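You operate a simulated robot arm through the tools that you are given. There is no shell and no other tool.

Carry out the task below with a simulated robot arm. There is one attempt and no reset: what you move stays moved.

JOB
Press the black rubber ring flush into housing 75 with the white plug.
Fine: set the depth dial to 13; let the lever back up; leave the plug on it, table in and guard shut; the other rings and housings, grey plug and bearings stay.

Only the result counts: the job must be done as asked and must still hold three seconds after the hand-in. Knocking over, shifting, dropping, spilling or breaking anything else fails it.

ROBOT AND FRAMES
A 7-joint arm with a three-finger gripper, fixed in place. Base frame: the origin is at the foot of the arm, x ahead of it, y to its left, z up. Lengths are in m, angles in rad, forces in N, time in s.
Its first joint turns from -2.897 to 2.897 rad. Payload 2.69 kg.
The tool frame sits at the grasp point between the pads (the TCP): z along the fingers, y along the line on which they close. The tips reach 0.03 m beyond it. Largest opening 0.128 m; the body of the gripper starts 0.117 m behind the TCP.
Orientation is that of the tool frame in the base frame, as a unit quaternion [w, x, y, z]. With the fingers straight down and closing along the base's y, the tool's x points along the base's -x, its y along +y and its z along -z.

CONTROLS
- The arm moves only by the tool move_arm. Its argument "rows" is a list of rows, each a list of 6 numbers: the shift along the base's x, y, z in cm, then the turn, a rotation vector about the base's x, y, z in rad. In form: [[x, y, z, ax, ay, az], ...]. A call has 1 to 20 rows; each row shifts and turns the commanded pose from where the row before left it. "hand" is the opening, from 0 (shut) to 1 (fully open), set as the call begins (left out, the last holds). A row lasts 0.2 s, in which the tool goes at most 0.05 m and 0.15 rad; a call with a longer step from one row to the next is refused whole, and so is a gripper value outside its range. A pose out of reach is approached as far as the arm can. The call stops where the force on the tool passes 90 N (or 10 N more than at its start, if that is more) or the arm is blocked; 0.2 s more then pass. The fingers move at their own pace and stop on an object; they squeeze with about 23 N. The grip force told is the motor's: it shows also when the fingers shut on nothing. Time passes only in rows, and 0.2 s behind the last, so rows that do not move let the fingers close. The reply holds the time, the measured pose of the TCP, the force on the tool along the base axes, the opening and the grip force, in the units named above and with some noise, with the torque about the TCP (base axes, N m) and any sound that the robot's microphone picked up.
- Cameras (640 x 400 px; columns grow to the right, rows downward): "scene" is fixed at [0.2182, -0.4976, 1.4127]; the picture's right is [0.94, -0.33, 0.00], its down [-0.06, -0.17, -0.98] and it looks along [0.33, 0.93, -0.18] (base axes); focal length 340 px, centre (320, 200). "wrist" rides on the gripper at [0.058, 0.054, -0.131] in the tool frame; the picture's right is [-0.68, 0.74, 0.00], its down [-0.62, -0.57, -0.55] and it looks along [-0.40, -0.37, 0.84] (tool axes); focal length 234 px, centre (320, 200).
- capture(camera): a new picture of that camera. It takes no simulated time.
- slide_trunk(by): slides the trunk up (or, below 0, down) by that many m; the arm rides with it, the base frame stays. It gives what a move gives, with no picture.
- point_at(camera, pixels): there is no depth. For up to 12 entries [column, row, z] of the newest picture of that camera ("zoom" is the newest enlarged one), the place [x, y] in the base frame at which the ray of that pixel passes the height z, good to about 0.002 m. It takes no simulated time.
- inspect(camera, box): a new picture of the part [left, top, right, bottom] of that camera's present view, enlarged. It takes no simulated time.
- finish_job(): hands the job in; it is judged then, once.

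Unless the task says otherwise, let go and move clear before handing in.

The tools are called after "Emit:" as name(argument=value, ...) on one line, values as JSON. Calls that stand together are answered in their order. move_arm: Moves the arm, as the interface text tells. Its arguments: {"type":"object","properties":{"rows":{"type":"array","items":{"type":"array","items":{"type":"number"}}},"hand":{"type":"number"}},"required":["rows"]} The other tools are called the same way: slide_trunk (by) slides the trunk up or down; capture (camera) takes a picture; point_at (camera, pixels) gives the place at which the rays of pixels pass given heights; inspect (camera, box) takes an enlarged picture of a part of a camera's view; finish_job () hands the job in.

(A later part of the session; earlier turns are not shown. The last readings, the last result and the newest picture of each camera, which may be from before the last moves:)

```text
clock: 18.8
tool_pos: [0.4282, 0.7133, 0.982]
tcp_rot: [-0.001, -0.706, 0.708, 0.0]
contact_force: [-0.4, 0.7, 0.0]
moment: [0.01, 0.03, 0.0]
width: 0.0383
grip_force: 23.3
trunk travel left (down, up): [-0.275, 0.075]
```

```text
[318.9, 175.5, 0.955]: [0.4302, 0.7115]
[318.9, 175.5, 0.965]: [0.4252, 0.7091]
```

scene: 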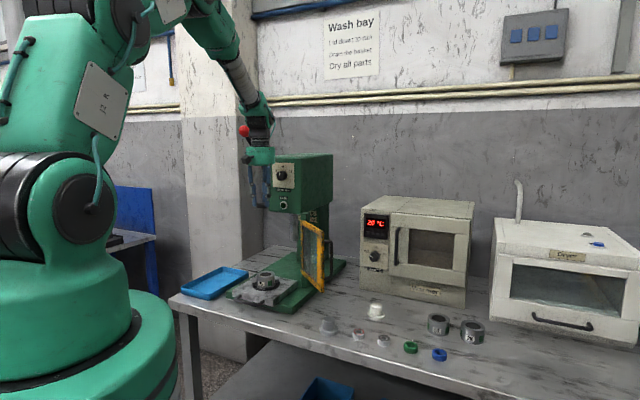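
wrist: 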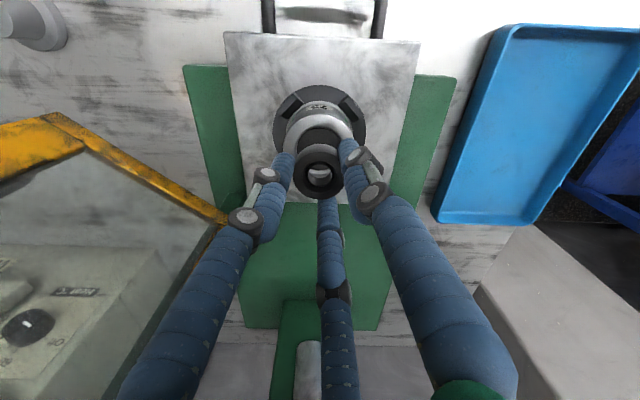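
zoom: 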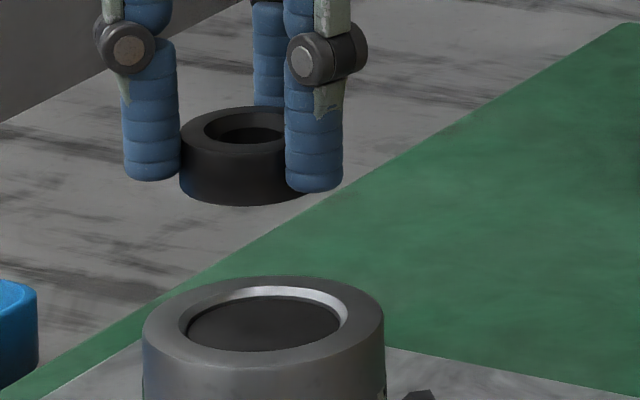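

I use the housing's near rim and bore edge in this close view for a second estimate of its centre.

Emit:
point_at(camera="wrist", pixels=[[319.5, 114.25, 0.907], [283.25, 141, 0.907], [353.75, 140, 0.907], [319.5, 127.5, 0.907], [296.5, 147, 0.907]])

Emit:
inspect(camera="wrist", box=[270, 100, 370, 200])

```text
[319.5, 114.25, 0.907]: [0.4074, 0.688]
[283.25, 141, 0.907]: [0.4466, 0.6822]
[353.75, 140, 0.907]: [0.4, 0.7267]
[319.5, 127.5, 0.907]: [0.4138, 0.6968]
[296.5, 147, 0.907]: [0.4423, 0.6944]
```

```text
4.00 times, centred on (320, 150) of wrist
```

zoom: 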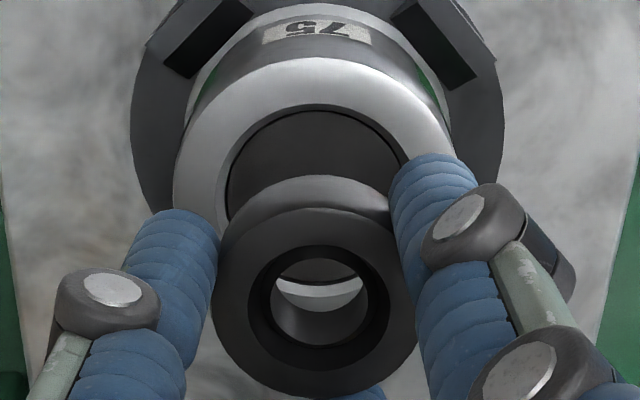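

From the wrist view the ring seems centred on the TCP, but I want a finer side check from the scene camera.

Emit:
inspect(camera="scene", box=[255, 253, 275, 267])

Emit:
inspect(camera="scene", box=[253, 265, 277, 281])

```text
16.00 times, centred on (265, 260) of scene
```

zoom: 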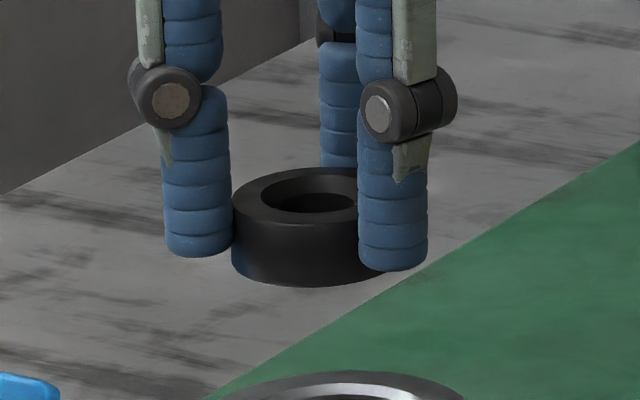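

```text
16.00 times, centred on (265, 273) of scene
```

zoom: 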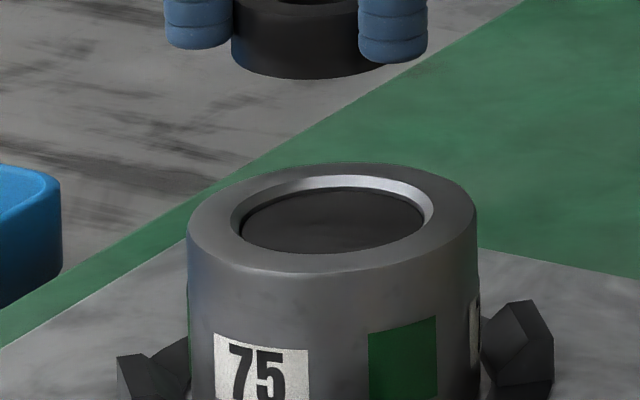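

Wrist columns show u-alignment is good, but the v-offset is only weakly measured; turning the hand back by -90° lets wrist columns measure v and the scene camera measure u. I do that at a slightly higher z.

Emit:
move_arm(rows=[[0, 0, 1, 0, 0, -0.12], [0, 0, 1, 0, 0, -0.12], [0, 0, 0, 0, 0, -0.12], [0, 0, 0, 0, 0, -0.12], [0, 0, 0, 0, 0, -0.12], [0, 0, 0, 0, 0, -0.12], [0, 0, 0, 0, 0, -0.12], [0, 0, 0, 0, 0, -0.12], [0, 0, 0, 0, 0, -0.12], [0, 0, 0, 0, 0, -0.12], [0, 0, 0, 0, 0, -0.12], [0, 0, 0, 0, 0, -0.12], [0, 0, 0, 0, 0, -0.1308], [0, 0, 0, 0, 0, 0]])

Emit:
capture(camera="wrist")

Emit:
inspect(camera="wrist", box=[256, 100, 384, 200])

Emit:
inspect(camera="scene", box=[245, 246, 285, 282])

```text
clock: 21.8
tool_pos: [0.4297, 0.7125, 1.0018]
tcp_rot: [0.0, 0.002, 1.0, 0.0]
contact_force: [-0.3, 0.2, -0.3]
moment: [0.0, 0.0, -0.01]
width: 0.0383
grip_force: 23.3
trunk travel left (down, up): [-0.275, 0.075]
```

```text
taken
```

wrist: 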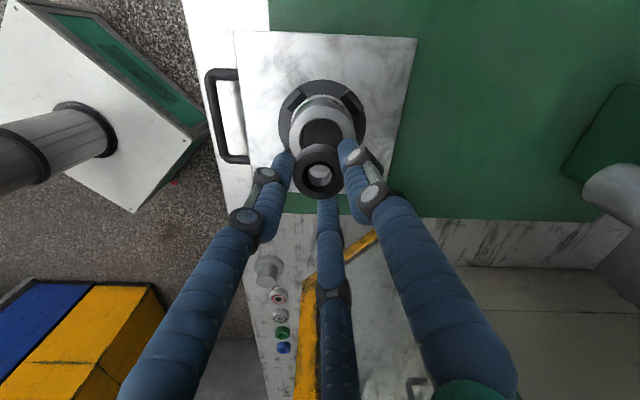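

```text
4.00 times, centred on (320, 150) of wrist
```

zoom: 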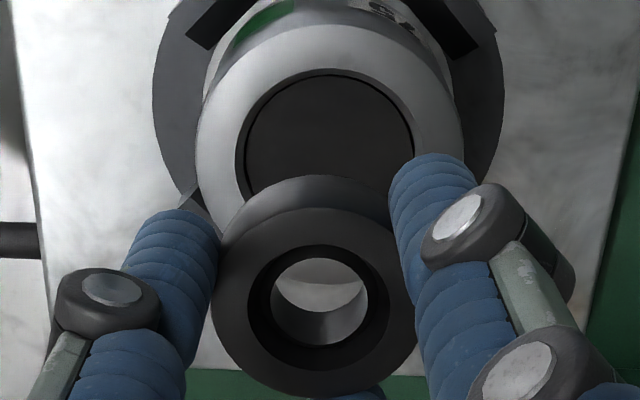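

```text
11.11 times, centred on (265, 264) of scene
```

zoom: 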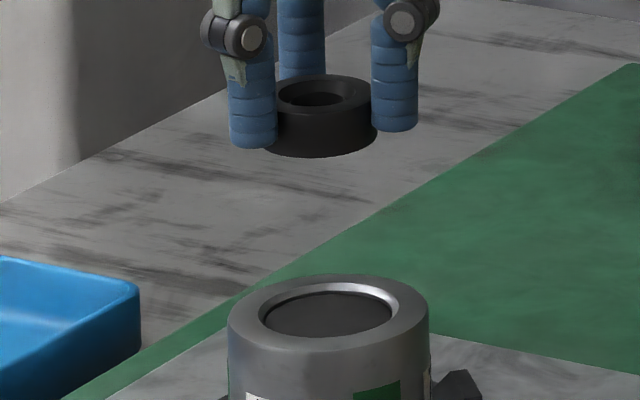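

Direct comparison in this view: ring centre at zoom col ≈317 vs housing ≈329, so the housing lies about 2.7 mm further in +v; the scene view gives about +0.7 mm in u. I shift by (+2.3, +1.5) mm and recheck.

Emit:
move_arm(rows=[[0.23, 0.15, 0, 0, 0, 0], [0, 0, -1, 0, 0, 0], [0, 0, -1, 0, 0, 0], [0, 0, 0, 0, 0, 0]])

Emit:
capture(camera="wrist")

Emit:
inspect(camera="wrist", box=[280, 100, 360, 150])

Emit:
inspect(camera="wrist", box=[280, 145, 360, 205])

Emit:
inspect(camera="scene", box=[250, 252, 282, 280])

```text
clock: 22.8
tool_pos: [0.4315, 0.7147, 0.9823]
tcp_rot: [0.0, 0.002, 1.0, 0.0]
contact_force: [0.3, -0.2, 0.1]
moment: [-0.01, 0.02, 0.03]
width: 0.0383
grip_force: 23.0
trunk travel left (down, up): [-0.275, 0.075]
```

```text
taken
```

wrist: 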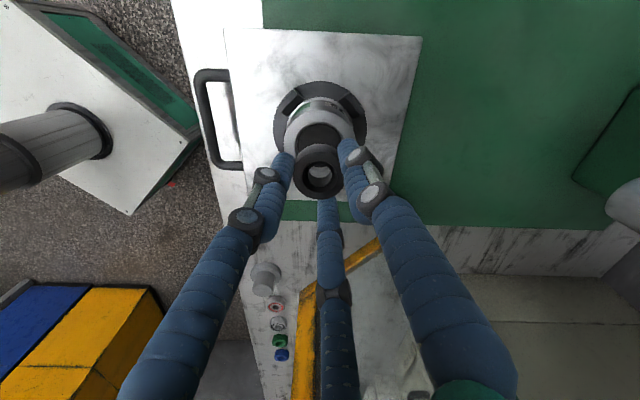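

```text
8.00 times, centred on (320, 125) of wrist
```

zoom: 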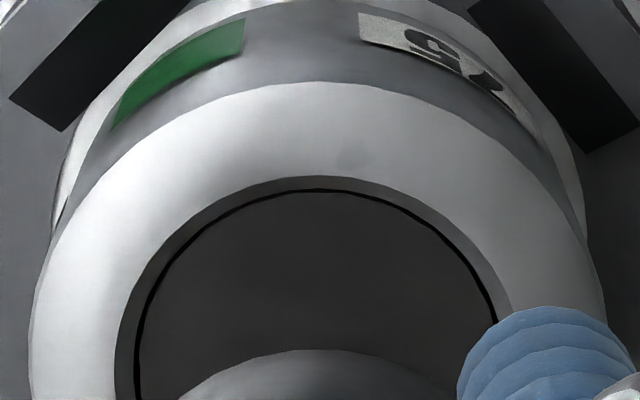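

```text
6.67 times, centred on (320, 175) of wrist
```

zoom: 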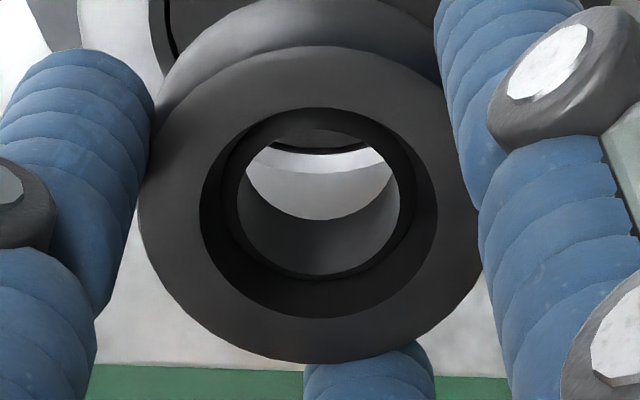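

```text
14.29 times, centred on (266, 266) of scene
```

zoom: 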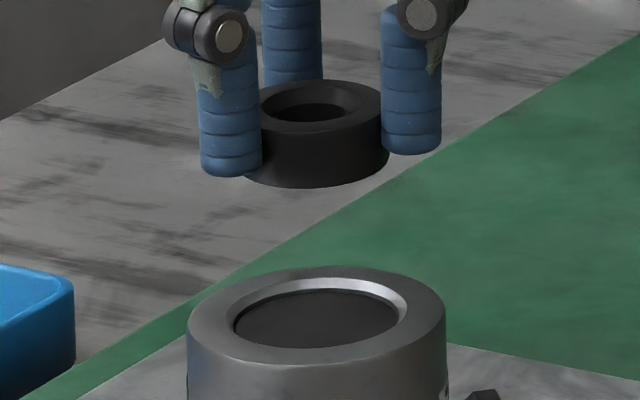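

Now aligned to about 0.5-1 mm in both directions. I nudge +0.6 mm in x and lower to just above the expected contact height (TCP ≈0.944).

Emit:
move_arm(rows=[[0.06, 0, -1.2, 0, 0, 0], [0, 0, -1, 0, 0, 0], [0, 0, -0.8, 0, 0, 0], [0, 0, -0.2, 0, 0, 0], [0, 0, 0, 0, 0, 0]])

Emit:
inspect(camera="scene", box=[250, 256, 282, 284])

Emit:
inspect(camera="wrist", box=[264, 120, 376, 200])

```text
clock: 24.0
tool_pos: [0.4322, 0.7141, 0.9513]
tcp_rot: [0.001, 0.001, 1.0, 0.001]
contact_force: [0.1, -0.2, -1.0]
moment: [0.02, 0.0, -0.01]
width: 0.038
grip_force: 23.3
trunk travel left (down, up): [-0.275, 0.075]
```

```text
14.29 times, centred on (266, 270) of scene
```

zoom: 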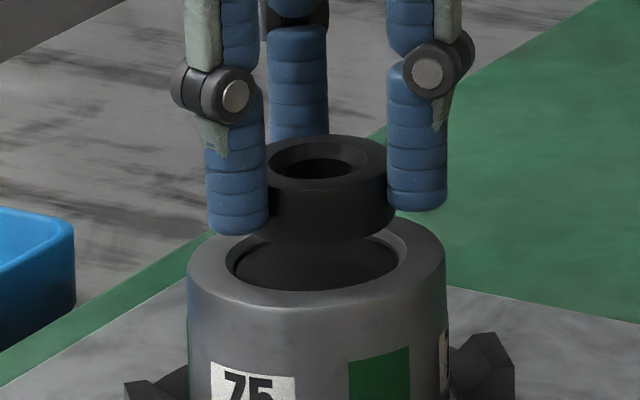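

```text
5.00 times, centred on (320, 160) of wrist
```

zoom: 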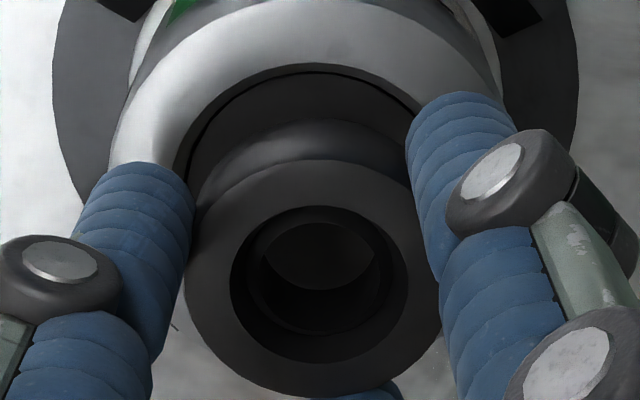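

Still about 8 mm above, ring and bore look concentric. I lower in small steps and watch the force.

Emit:
move_arm(rows=[[0, 0, -0.25, 0, 0, 0], [0, 0, -0.2, 0, 0, 0], [0, 0, -0.15, 0, 0, 0], [0, 0, 0, 0, 0, 0]])

Emit:
inspect(camera="scene", box=[250, 256, 282, 284])

```text
clock: 25.0
tool_pos: [0.4333, 0.7143, 0.9452]
tcp_rot: [0.0, 0.001, 1.0, -0.001]
contact_force: [-0.6, 0.6, -0.2]
moment: [0.02, -0.03, 0.0]
width: 0.0383
grip_force: 23.5
trunk travel left (down, up): [-0.275, 0.075]
```

```text
14.29 times, centred on (266, 270) of scene
```

zoom: 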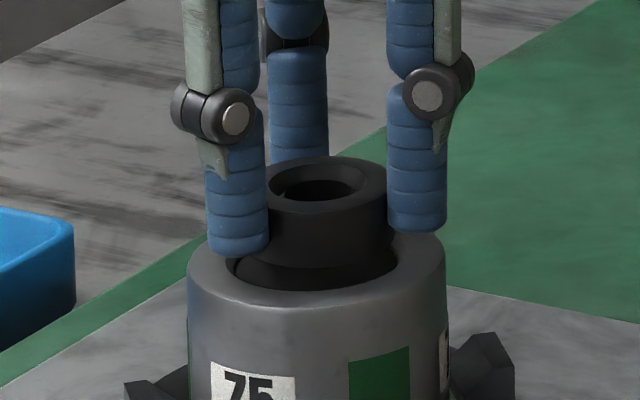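

No contact force yet. I keep lowering in ~1.5 mm steps.

Emit:
move_arm(rows=[[0, 0, -0.15, 0, 0, 0], [0, 0, -0.1, 0, 0, 0], [0, 0, 0, 0, 0, 0]])

Emit:
inspect(camera="scene", box=[250, 256, 282, 284])

Emit:
inspect(camera="wrist", box=[264, 120, 376, 200])

```text
clock: 25.8
tool_pos: [0.4326, 0.7142, 0.9423]
tcp_rot: [0.0, 0.001, 1.0, 0.0]
contact_force: [-0.1, -0.5, -1.1]
moment: [0.0, -0.01, -0.01]
width: 0.0383
grip_force: 22.7
trunk travel left (down, up): [-0.275, 0.075]
```

```text
14.29 times, centred on (266, 270) of scene
```

zoom: 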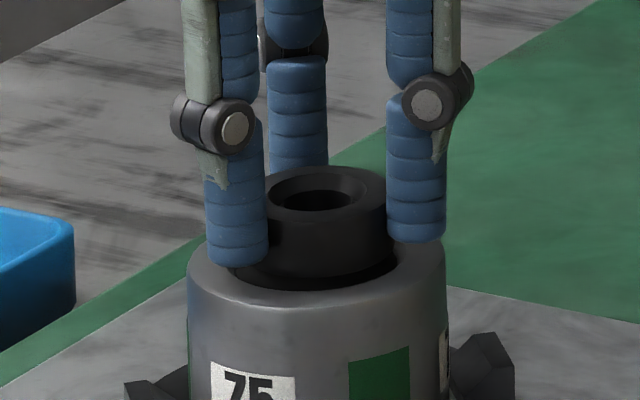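

```text
5.00 times, centred on (320, 160) of wrist
```

zoom: 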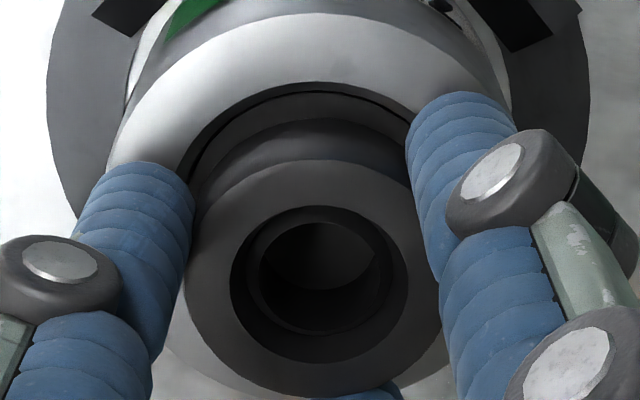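

Still no contact and tips are ~5 mm above the housing top. I continue 1 mm at a time.

Emit:
move_arm(rows=[[0, 0, -0.1, 0, 0, 0], [0, 0, -0.05, 0, 0, 0], [0, 0, 0, 0, 0, 0]])

Emit:
inspect(camera="scene", box=[250, 256, 282, 284])

```text
clock: 26.6
tool_pos: [0.4319, 0.7133, 0.9401]
tcp_rot: [-0.001, 0.001, 1.0, 0.0]
contact_force: [0.1, 0.6, -0.3]
moment: [0.02, 0.0, 0.02]
width: 0.0384
grip_force: 23.1
trunk travel left (down, up): [-0.275, 0.075]
```

```text
14.29 times, centred on (266, 270) of scene
```

zoom: 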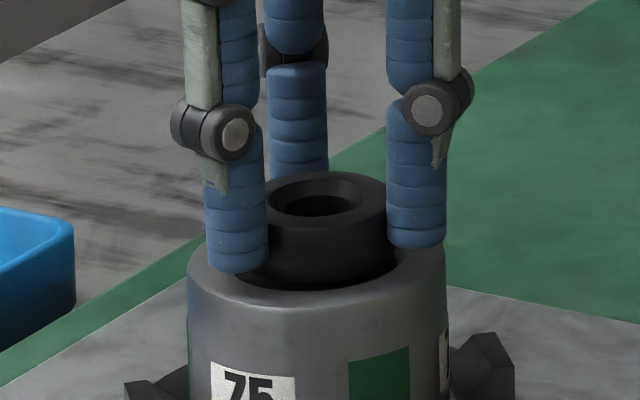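

The ring's lower edge is now at the bore rim with no force. Another millimetre or so.

Emit:
move_arm(rows=[[0, 0, -0.08, 0, 0, 0], [0, 0, -0.05, 0, 0, 0], [0, 0, 0, 0, 0, 0]])

Emit:
inspect(camera="scene", box=[250, 256, 282, 284])

Emit:
inspect(camera="wrist", box=[264, 120, 376, 200])

```text
clock: 27.4
tool_pos: [0.4313, 0.7139, 0.9398]
tcp_rot: [-0.001, 0.0, 1.0, 0.001]
contact_force: [-0.4, 0.0, -1.0]
moment: [0.0, 0.02, 0.0]
width: 0.0383
grip_force: 22.7
trunk travel left (down, up): [-0.275, 0.075]
```

```text
14.29 times, centred on (266, 270) of scene
```

zoom: 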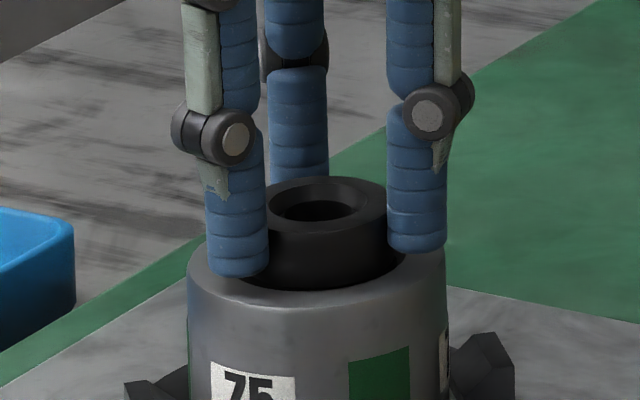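

```text
5.00 times, centred on (320, 160) of wrist
```

zoom: 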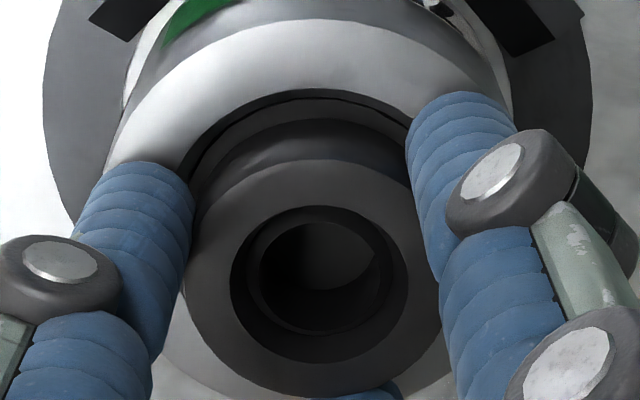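

Force is still nil, but the gap on the near (-u) side of the bore looks wider than expected, so I'll measure rim and ring edges with the calibrated rays before going on.

Emit:
capture(camera="wrist")

Emit:
inspect(camera="wrist", box=[272, 110, 368, 170])

Emit:
inspect(camera="scene", box=[254, 262, 278, 278])

```text
taken
```

wrist: 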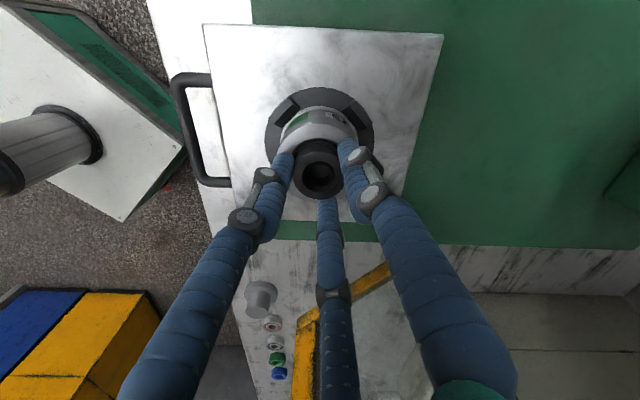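

```text
6.67 times, centred on (320, 140) of wrist
```

zoom: 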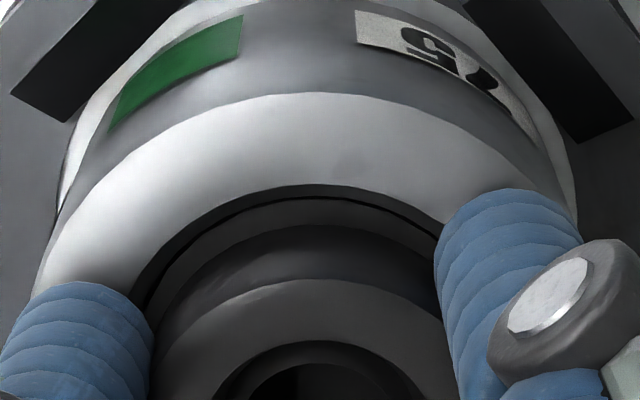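

```text
16.00 times, centred on (266, 270) of scene
```

zoom: 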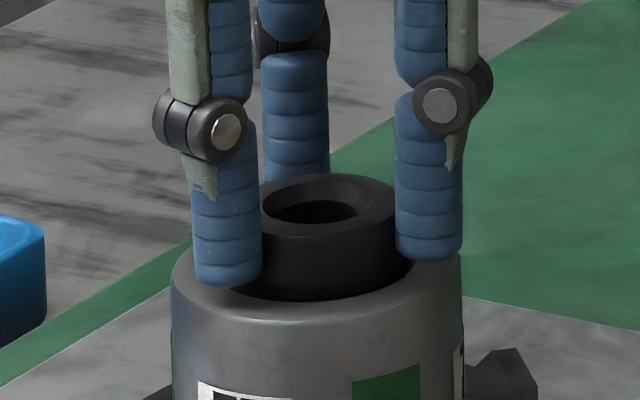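

I query calibrated positions for the housing's outer rim and bore edge.

Emit:
point_at(camera="wrist", pixels=[[318.5, 139.5, 0.907], [318.5, 123.8, 0.907], [277.6, 152.7, 0.907], [358.5, 143, 0.907], [318.5, 139.5, 0.895], [318.5, 123.8, 0.895], [318.5, 144, 0.902], [319.5, 177, 0.917]])

```text
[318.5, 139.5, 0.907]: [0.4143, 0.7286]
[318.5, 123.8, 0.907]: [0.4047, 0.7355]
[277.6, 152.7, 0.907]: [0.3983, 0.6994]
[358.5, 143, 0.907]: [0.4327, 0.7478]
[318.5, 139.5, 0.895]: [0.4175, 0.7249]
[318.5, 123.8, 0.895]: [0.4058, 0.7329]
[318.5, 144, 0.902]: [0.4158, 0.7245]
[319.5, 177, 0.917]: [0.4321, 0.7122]
```

The estimates agree within about 2 mm and nothing touches yet; I continue lowering gently to find the seat.

Emit:
move_arm(rows=[[0, 0, -0.1, 0, 0, 0], [0, 0, 0, 0, 0, 0], [0, 0, 0, 0, 0, 0]])

Emit:
inspect(camera="scene", box=[254, 262, 278, 278])

```text
clock: 28.2
tool_pos: [0.4317, 0.7144, 0.9398]
tcp_rot: [0.0, 0.001, 1.0, 0.0]
contact_force: [-1.7, 1.3, 3.8]
moment: [-0.02, 0.01, -0.01]
width: 0.038
grip_force: 23.3
trunk travel left (down, up): [-0.275, 0.075]
```

```text
16.00 times, centred on (266, 270) of scene
```

zoom: 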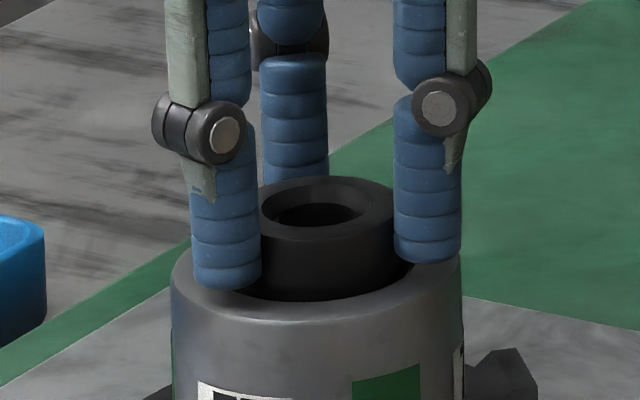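

Contact: +3.8 N up with a sideways push of (-1.7, +1.3) N, meaning the bore's chamfer is pushing the ring toward -u. I shift 1.5 mm that way and re-read.

Emit:
move_arm(rows=[[-0.06, 0.05, 0.0, 0, 0, 0], [-0.05, 0.05, 0, 0, 0, 0], [0, 0, 0, 0, 0, 0]])

Emit:
inspect(camera="scene", box=[254, 262, 278, 278])

```text
clock: 29.0
tool_pos: [0.4301, 0.715, 0.938]
tcp_rot: [0.0, 0.002, 1.0, -0.001]
contact_force: [0.8, -0.8, -1.0]
moment: [-0.05, -0.02, -0.01]
width: 0.038
grip_force: 23.2
trunk travel left (down, up): [-0.275, 0.075]
```

```text
16.00 times, centred on (266, 270) of scene
```

zoom: 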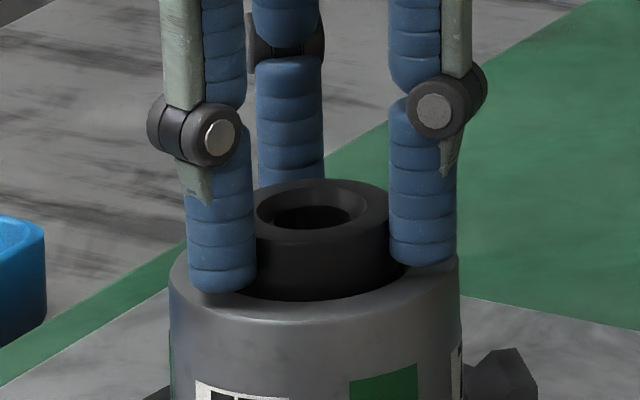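

The side force vanished and the tool settled to z 0.938. Another millimetre down.

Emit:
move_arm(rows=[[0, 0, -0.1, 0, 0, 0], [0, 0, 0, 0, 0, 0], [0, 0, 0, 0, 0, 0]])

Emit:
inspect(camera="scene", box=[254, 262, 278, 278])

Emit:
inspect(camera="wrist", box=[264, 115, 376, 195])

```text
clock: 29.8
tool_pos: [0.4312, 0.7145, 0.9386]
tcp_rot: [0.0, 0.0, 1.0, -0.001]
contact_force: [0.5, -2.9, 2.4]
moment: [-0.11, -0.03, 0.03]
width: 0.0383
grip_force: 22.9
trunk travel left (down, up): [-0.275, 0.075]
```

```text
16.00 times, centred on (266, 270) of scene
```

zoom: 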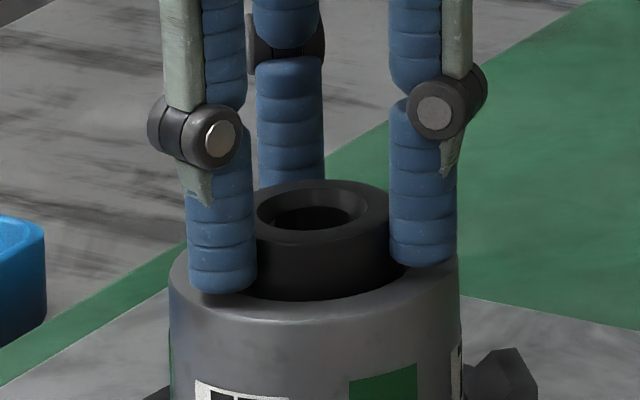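

```text
5.00 times, centred on (320, 155) of wrist
```

zoom: 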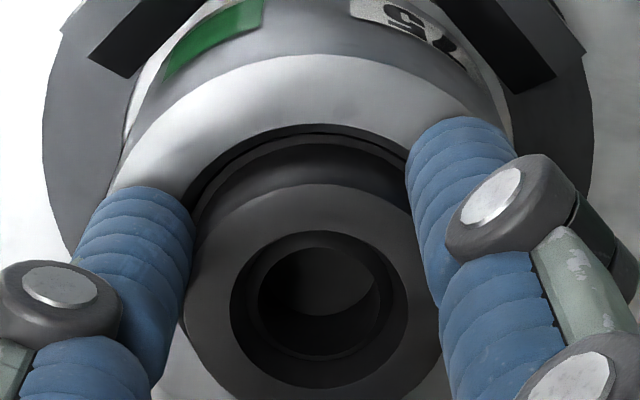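

Light contact now (2-3 N) with the ring's lower edge inside the bore mouth; I relieve by 0.7 mm and open just enough to release it.

Emit:
move_arm(rows=[[0, 0, 0.07, 0, 0, 0], [0, 0, 0, 0, 0, 0]])

Emit:
move_arm(rows=[[0, 0, 0, 0, 0, 0], [0, 0, 0, 0, 0, 0], [0, 0, 0, 0, 0, 0]], hand=0.4)

Emit:
inspect(camera="scene", box=[254, 262, 278, 278])

Emit:
inspect(camera="wrist", box=[264, 115, 376, 195])

```text
clock: 30.4
tool_pos: [0.4317, 0.7151, 0.9375]
tcp_rot: [0.0, 0.001, 1.0, -0.001]
contact_force: [1.2, -0.4, -1.2]
moment: [-0.03, 0.0, 0.0]
width: 0.0382
grip_force: 22.9
trunk travel left (down, up): [-0.275, 0.075]
```

```text
clock: 31.2
tool_pos: [0.4311, 0.7148, 0.938]
tcp_rot: [0.0, 0.0, 1.0, 0.001]
contact_force: [-1.1, 0.3, -0.1]
moment: [0.0, 0.02, 0.01]
width: 0.0509
grip_force: 0.0
trunk travel left (down, up): [-0.275, 0.075]
```

```text
16.00 times, centred on (266, 270) of scene
```

zoom: 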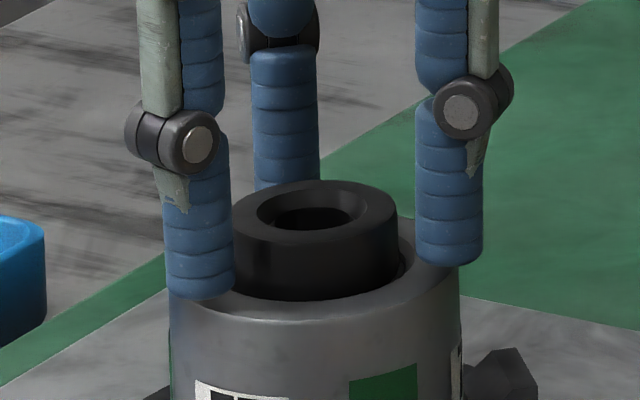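

```text
5.00 times, centred on (320, 155) of wrist
```

zoom: 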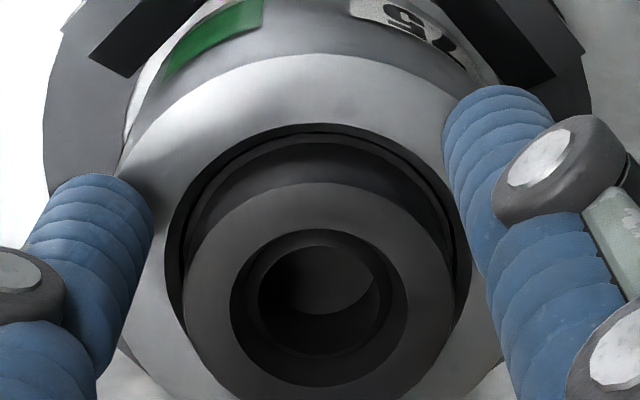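

Released: the ring stands in the bore mouth and looks concentric (wrist zoom ring 180-455 inside bore 165-470). I lift straight up and inspect.

Emit:
move_arm(rows=[[0, 0, 0.5, 0, 0, 0], [0, 0, 1.5, 0, 0, 0], [0, 0, 3, 0, 0, 0], [0, 0, 4, 0, 0, 0], [0, 0, 4, 0, 0, 0], [0, 0, 4, 0, 0, 0]])

Emit:
capture(camera="wrist")

Emit:
inspect(camera="wrist", box=[272, 80, 368, 140])

Emit:
inspect(camera="scene", box=[254, 262, 278, 278])

```text
clock: 32.6
tool_pos: [0.4311, 0.7138, 1.1067]
tcp_rot: [0.001, 0.001, 1.0, -0.001]
contact_force: [0.4, -0.5, -0.4]
moment: [-0.01, 0.01, -0.01]
width: 0.0513
grip_force: 0.1
trunk travel left (down, up): [-0.275, 0.075]
```

```text
taken
```

wrist: 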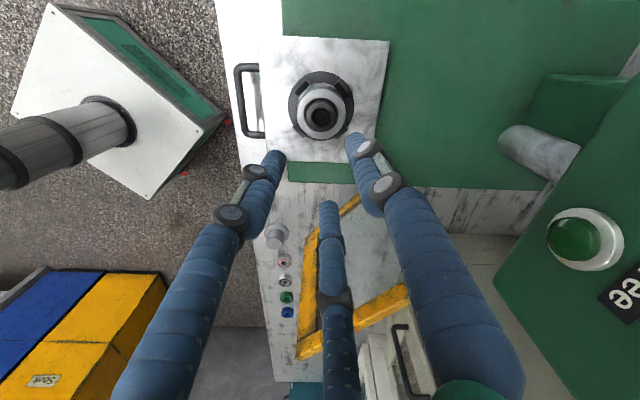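

```text
6.67 times, centred on (320, 110) of wrist
```

zoom: 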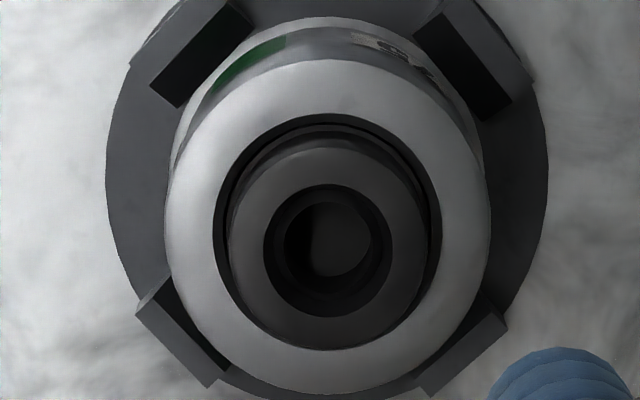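

```text
16.00 times, centred on (266, 270) of scene
```

zoom: 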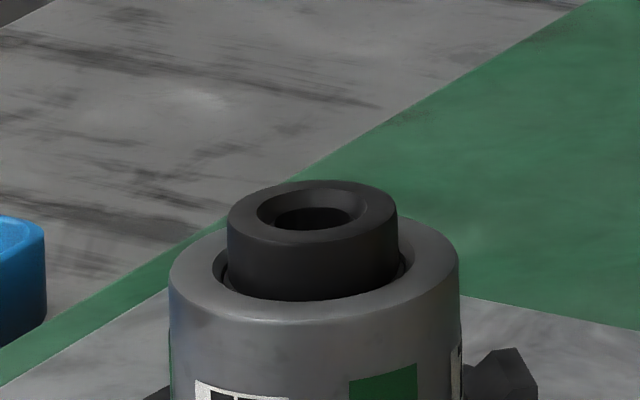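

The ring sits level and concentric in the bore, standing proud. Now for the white plug: I first locate the guard's free edge precisely from this view to plan the approach.

Emit:
point_at(camera="wrist", pixels=[[298, 357, 1.05], [298, 357, 1.1], [298, 357, 1.13], [310, 235, 0.83], [310, 235, 0.86], [310, 235, 0.9]])

Emit:
point_at(camera="scene", pixels=[[324.5, 232.5, 1.05], [324.5, 232.5, 1.1], [324.5, 232.5, 1.13], [323.3, 292.5, 0.83], [323.3, 292.5, 0.86], [323.3, 292.5, 0.9], [388, 290, 0.8]])

Emit:
inspect(camera="wrist", box=[240, 170, 440, 380])

```text
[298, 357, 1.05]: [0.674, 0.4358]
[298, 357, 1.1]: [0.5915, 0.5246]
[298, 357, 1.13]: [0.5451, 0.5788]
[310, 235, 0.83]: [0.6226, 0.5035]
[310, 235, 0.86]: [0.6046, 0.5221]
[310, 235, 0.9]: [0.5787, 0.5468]
```

```text
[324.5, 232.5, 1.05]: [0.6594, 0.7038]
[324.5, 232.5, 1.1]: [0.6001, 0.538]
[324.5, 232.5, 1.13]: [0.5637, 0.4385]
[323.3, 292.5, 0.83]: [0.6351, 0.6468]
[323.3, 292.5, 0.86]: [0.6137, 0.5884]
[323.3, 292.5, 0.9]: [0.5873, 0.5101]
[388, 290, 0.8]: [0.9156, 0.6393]
```

```text
1.90 times, centred on (340, 275) of wrist
```

zoom: 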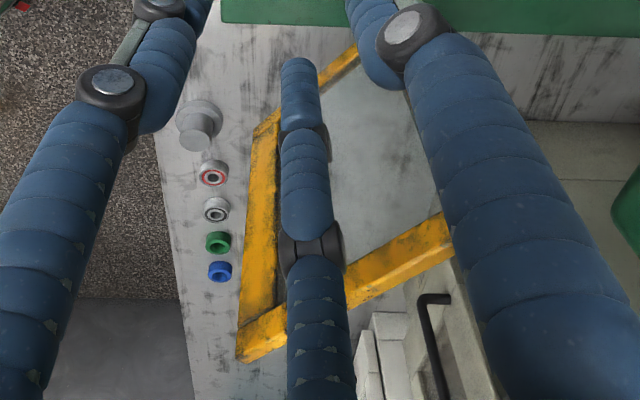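

The guard's free edge is at about (0.593, 0.53), z 0.885-1.10. I rise to z 1.25, pass over it and stop above the white plug.

Emit:
move_arm(rows=[[0, 0, 3.6, 0, 0, 0], [0, 0, 3.6, 0, 0, 0], [0, 0, 3.6, 0, 0, 0], [0, 0, 3.6, 0, 0, 0], [3.3, -2.55, 0, 0, 0, 0], [3.3, -2.55, 0, 0, 0, 0], [3.3, -2.55, 0, 0, 0, 0], [3.3, -2.55, 0, 0, 0, 0], [3.3, -2.55, 0, 0, 0, 0], [3.3, -2.55, 0, 0, 0, 0], [3.3, -2.55, 0, 0, 0, 0], [3.3, -2.55, 0, 0, 0, 0], [3.3, -2.55, 0, 0, 0, 0], [3.3, -2.55, 0, 0, 0, 0], [0, 0, 0, 0, 0, 0]], hand=0.6)

Emit:
capture(camera="wrist")

Emit:
inspect(camera="wrist", box=[272, 50, 368, 130])

Emit:
inspect(camera="scene", box=[352, 290, 400, 330])

```text
clock: 35.8
tool_pos: [0.762, 0.4589, 1.2519]
tcp_rot: [-0.001, 0.001, 1.0, 0.0]
contact_force: [0.6, -0.3, -0.3]
moment: [0.02, 0.06, 0.02]
width: 0.0767
grip_force: 0.0
trunk travel left (down, up): [-0.275, 0.075]
```

```text
taken
```

wrist: 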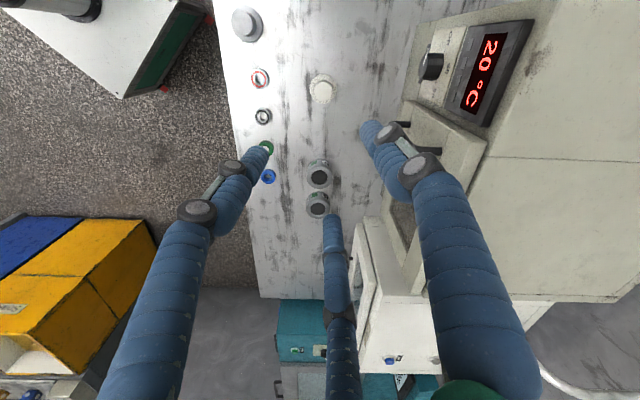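

```text
5.00 times, centred on (320, 90) of wrist
```

zoom: 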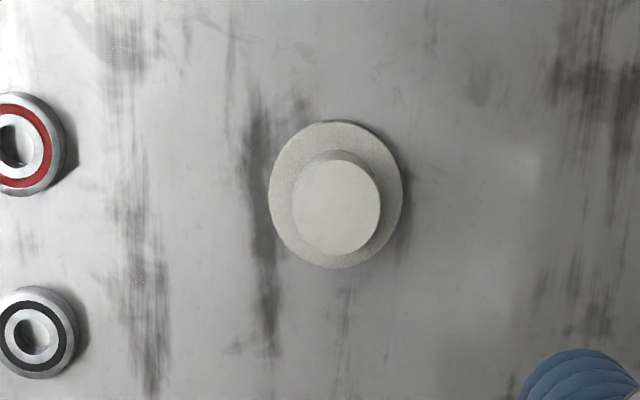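

```text
10.00 times, centred on (376, 310) of scene
```

zoom: 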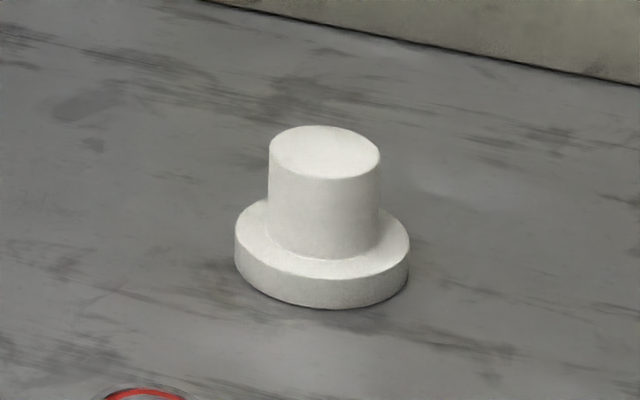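

The plug's stem top shows at wrist (323.4,91.4) and scene (376.4,305.2); I intersect those rays.

Emit:
point_at(camera="wrist", pixels=[[323.4, 91.4, 0.83], [323.4, 91.4, 0.85], [323, 88.5, 0.8], [323, 88.5, 0.82], [314.8, 91.4, 0.842], [332, 91.4, 0.842]])

Emit:
point_at(camera="scene", pixels=[[376.4, 305.2, 0.83], [376.4, 305.2, 0.85], [376.2, 313.8, 0.8], [376.2, 313.8, 0.82]])

```text
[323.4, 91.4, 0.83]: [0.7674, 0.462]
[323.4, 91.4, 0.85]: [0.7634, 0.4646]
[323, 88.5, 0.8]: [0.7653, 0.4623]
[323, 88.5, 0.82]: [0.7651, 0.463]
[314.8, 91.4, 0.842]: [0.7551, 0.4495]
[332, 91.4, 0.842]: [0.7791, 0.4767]
```

```text
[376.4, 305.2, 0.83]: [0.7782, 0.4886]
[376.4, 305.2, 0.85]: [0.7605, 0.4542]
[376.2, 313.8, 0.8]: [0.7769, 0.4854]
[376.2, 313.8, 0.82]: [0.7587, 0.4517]
```

Plug axis is at (0.765, 0.463), flange top ≈0.814, stem top ≈0.845. I shift over it and descend to z 0.95.

Emit:
move_arm(rows=[[0.28, 0.41, -3.75, 0, 0, 0], [0, 0, -3.75, 0, 0, 0], [0, 0, -3.75, 0, 0, 0], [0, 0, -3.75, 0, 0, 0], [0, 0, -3.75, 0, 0, 0], [0, 0, -3.75, 0, 0, 0], [0, 0, -3.75, 0, 0, 0], [0, 0, -3.75, 0, 0, 0], [0, 0, 0, 0, 0, 0]])

Emit:
capture(camera="wrist")

Emit:
capture(camera="scene")

Emit:
inspect(camera="wrist", box=[272, 90, 368, 170])

Emit:
inspect(camera="scene", box=[340, 240, 420, 330])

```text
clock: 37.8
tool_pos: [0.7644, 0.4637, 0.9518]
tcp_rot: [0.0, 0.001, 1.0, 0.001]
contact_force: [0.1, 0.2, -0.8]
moment: [0.01, 0.03, 0.01]
width: 0.0767
grip_force: 0.1
trunk travel left (down, up): [-0.275, 0.075]
```

```text
taken
```

wrist: 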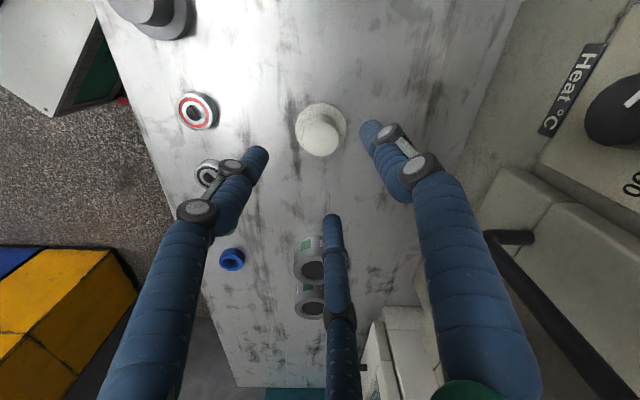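

```text
taken
```

scene: 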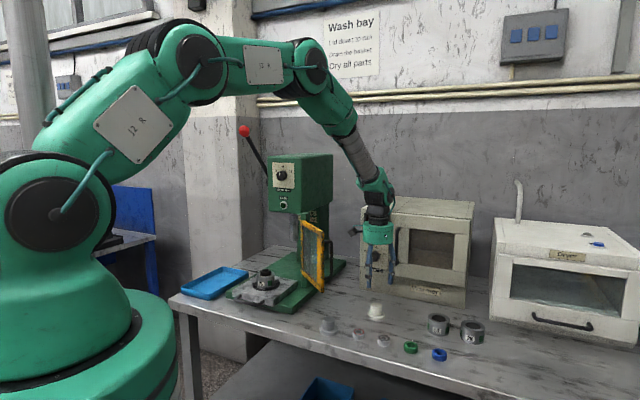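

```text
5.00 times, centred on (320, 130) of wrist
```

zoom: 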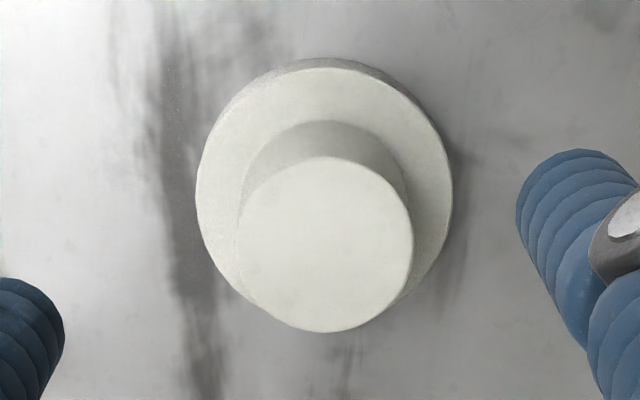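

```text
4.44 times, centred on (380, 285) of scene
```

zoom: 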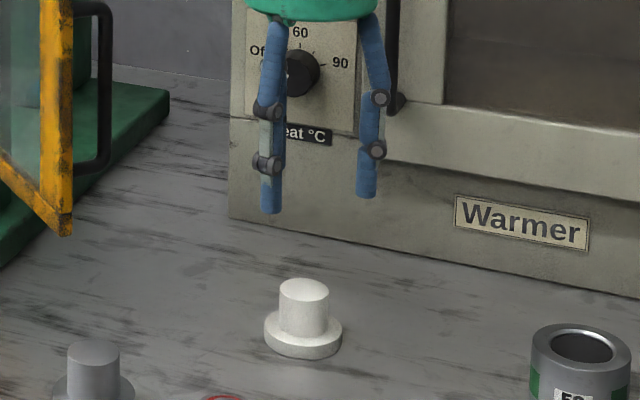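

Nearly above it; I check the residual offset of the stem centre (321,139) in this view.

Emit:
point_at(camera="wrist", pixels=[[321, 139, 0.845], [320.8, 127, 0.814], [303.5, 139, 0.845], [338.5, 139, 0.845]])

```text
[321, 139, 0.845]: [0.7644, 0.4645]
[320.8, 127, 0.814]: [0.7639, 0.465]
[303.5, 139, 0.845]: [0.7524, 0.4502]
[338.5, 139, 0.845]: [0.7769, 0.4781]
```

Centre (0.764, 0.465); I nudge 1 mm in y and descend to z ≈0.852 (tips about 8 mm above the flange).

Emit:
move_arm(rows=[[0.03, 0.11, -3, 0, 0, 0], [0, 0, -3, 0, 0, 0], [0, 0, -2, 0, 0, 0], [0, 0, -1.2, 0, 0, 0], [0, 0, -0.8, 0, 0, 0], [0, 0, 0, 0, 0, 0]])

Emit:
inspect(camera="wrist", box=[240, 110, 400, 230])

Emit:
inspect(camera="scene", box=[346, 270, 406, 330])

```text
clock: 39.2
tool_pos: [0.7638, 0.4656, 0.8531]
tcp_rot: [0.0, 0.001, 1.0, 0.0]
contact_force: [-1.0, 0.3, -0.4]
moment: [-0.03, 0.04, -0.02]
width: 0.0766
grip_force: 0.1
trunk travel left (down, up): [-0.275, 0.075]
```

```text
3.33 times, centred on (320, 170) of wrist
```

zoom: 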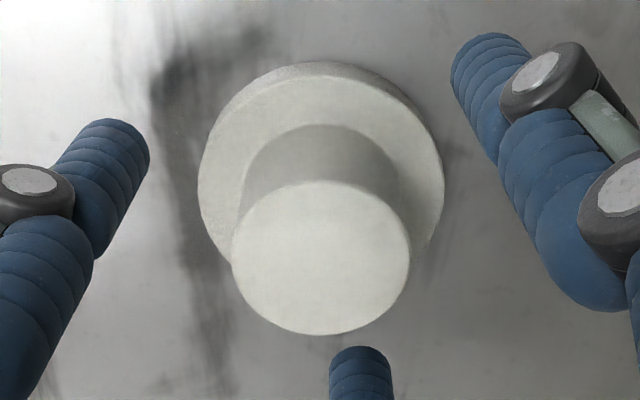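

```text
6.67 times, centred on (376, 300) of scene
```

zoom: 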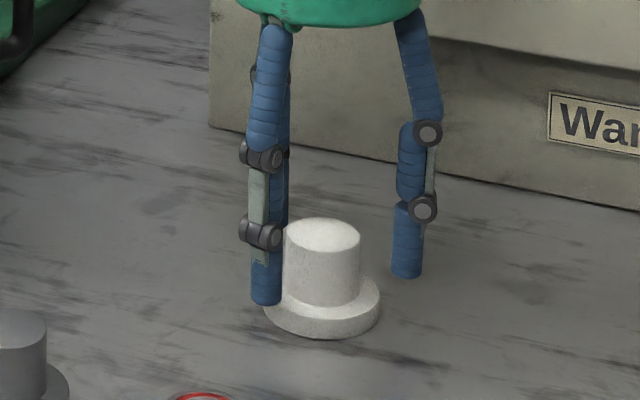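

The stem stands between the prongs with no contact. I close on it.

Emit:
move_arm(rows=[[0, 0, 0, 0, 0, 0], [0, 0, 0, 0, 0, 0], [0, 0, 0, 0, 0, 0], [0, 0, 0, 0, 0, 0]], hand=0.0)

Emit:
inspect(camera="wrist", box=[240, 110, 400, 230])

Emit:
inspect(camera="scene", box=[346, 270, 406, 330])

```text
clock: 40.2
tool_pos: [0.764, 0.4661, 0.8529]
tcp_rot: [0.0, 0.001, 1.0, 0.0]
contact_force: [-0.5, -0.1, 2.0]
moment: [0.02, -0.1, 0.0]
width: 0.0362
grip_force: 23.4
trunk travel left (down, up): [-0.275, 0.075]
```

```text
3.33 times, centred on (320, 170) of wrist
```

zoom: 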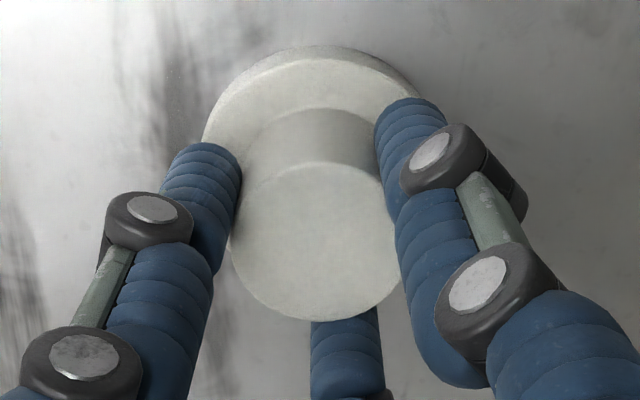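

```text
6.67 times, centred on (376, 300) of scene
```

zoom: 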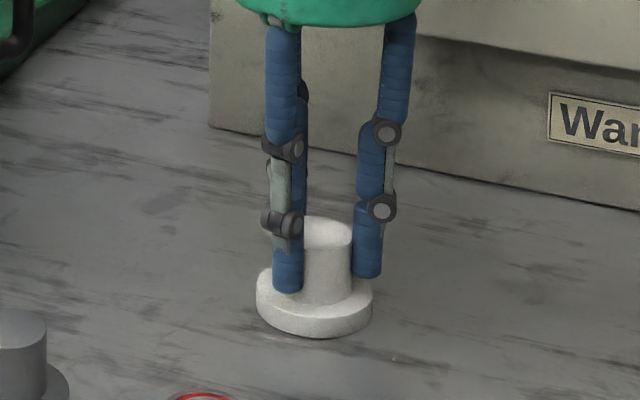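

Gripped at 0.0362 m with 23 N. I lift the plug, cross back over the guard at z 1.25 and stop above the ring at (0.431, 0.7145).

Emit:
move_arm(rows=[[0, 0, 0.5, 0, 0, 0], [0, 0, 1.5, 0, 0, 0], [0, 0, 3, 0, 0, 0], [0, 0, 4.3, 0, 0, 0], [0, 0, 4.3, 0, 0, 0], [0, 0, 4.3, 0, 0, 0], [0, 0, 4.3, 0, 0, 0], [0, 0, 4.3, 0, 0, 0], [0, 0, 4.3, 0, 0, 0], [0, 0, 4.3, 0, 0, 0], [0, 0, 4.3, 0, 0, 0], [0, 0, 0.4, 0, 0, 0]])

Emit:
capture(camera="wrist")

Emit:
capture(camera="scene")

```text
clock: 42.8
tool_pos: [0.7637, 0.4658, 1.2515]
tcp_rot: [0.0, 0.001, 1.0, 0.0]
contact_force: [-0.6, -0.3, -0.3]
moment: [0.01, 0.0, -0.01]
width: 0.0364
grip_force: 22.8
trunk travel left (down, up): [-0.275, 0.075]
```

```text
taken
```

wrist: 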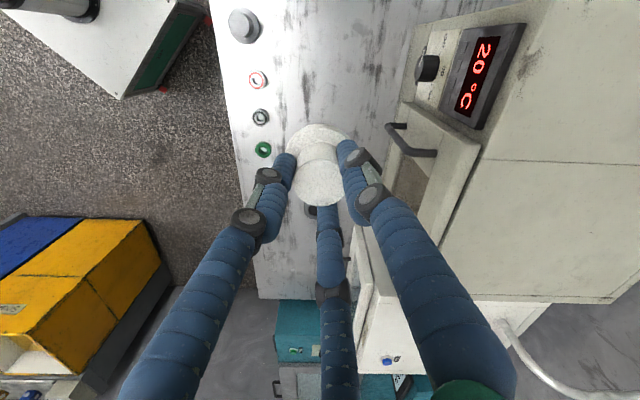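

```text
taken
```

scene: 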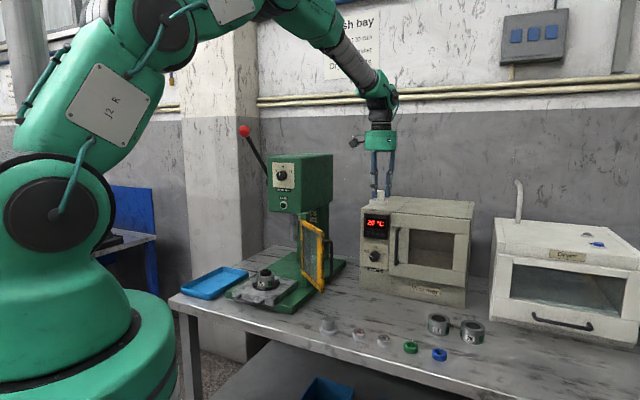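

The plug is held firmly. Now I carry it over to the housing.

Emit:
move_arm(rows=[[-3.326, 2.488, 0, 0, 0, 0], [-3.326, 2.488, 0, 0, 0, 0], [-3.326, 2.488, 0, 0, 0, 0], [-3.326, 2.488, 0, 0, 0, 0], [-3.326, 2.488, 0, 0, 0, 0], [-3.326, 2.488, 0, 0, 0, 0], [-3.326, 2.488, 0, 0, 0, 0], [-3.326, 2.488, 0, 0, 0, 0], [-3.326, 2.488, 0, 0, 0, 0], [-3.326, 2.488, 0, 0, 0, 0], [0, 0, -3, 0, 0, 0], [0, 0, -4, 0, 0, 0], [0, 0, -4, 0, 0, 0], [0, 0, -4, 0, 0, 0], [0, 0, -4, 0, 0, 0], [0, 0, -3, 0, 0, 0], [0, 0, 0, 0, 0, 0]])

Emit:
capture(camera="wrist")

Emit:
inspect(camera="scene", box=[240, 236, 292, 284])

Emit:
inspect(camera="wrist", box=[264, 100, 376, 180])

```text
clock: 46.4
tool_pos: [0.4314, 0.715, 1.0311]
tcp_rot: [0.001, 0.001, 1.0, 0.0]
contact_force: [0.3, -0.5, -1.2]
moment: [-0.04, 0.03, 0.04]
width: 0.0364
grip_force: 22.6
trunk travel left (down, up): [-0.275, 0.075]
```

```text
taken
```

wrist: 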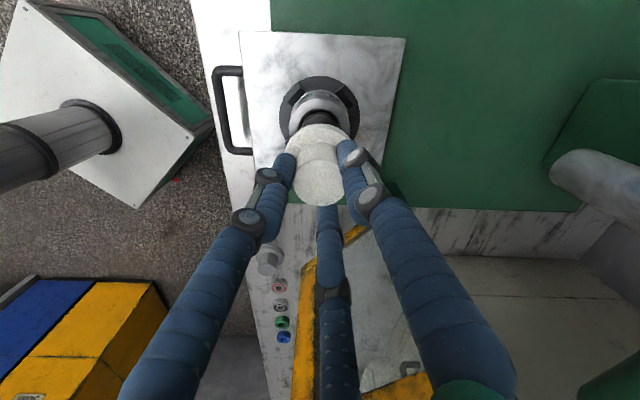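

```text
8.33 times, centred on (266, 260) of scene
```

zoom: 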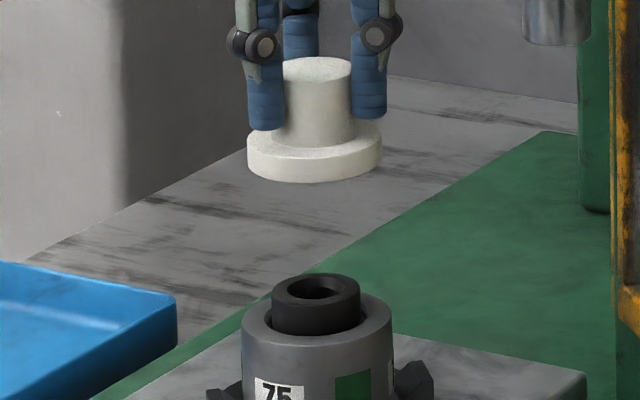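

```text
5.00 times, centred on (320, 140) of wrist
```

zoom: 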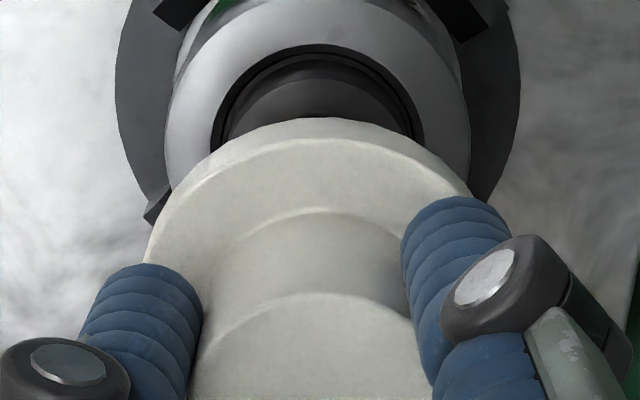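

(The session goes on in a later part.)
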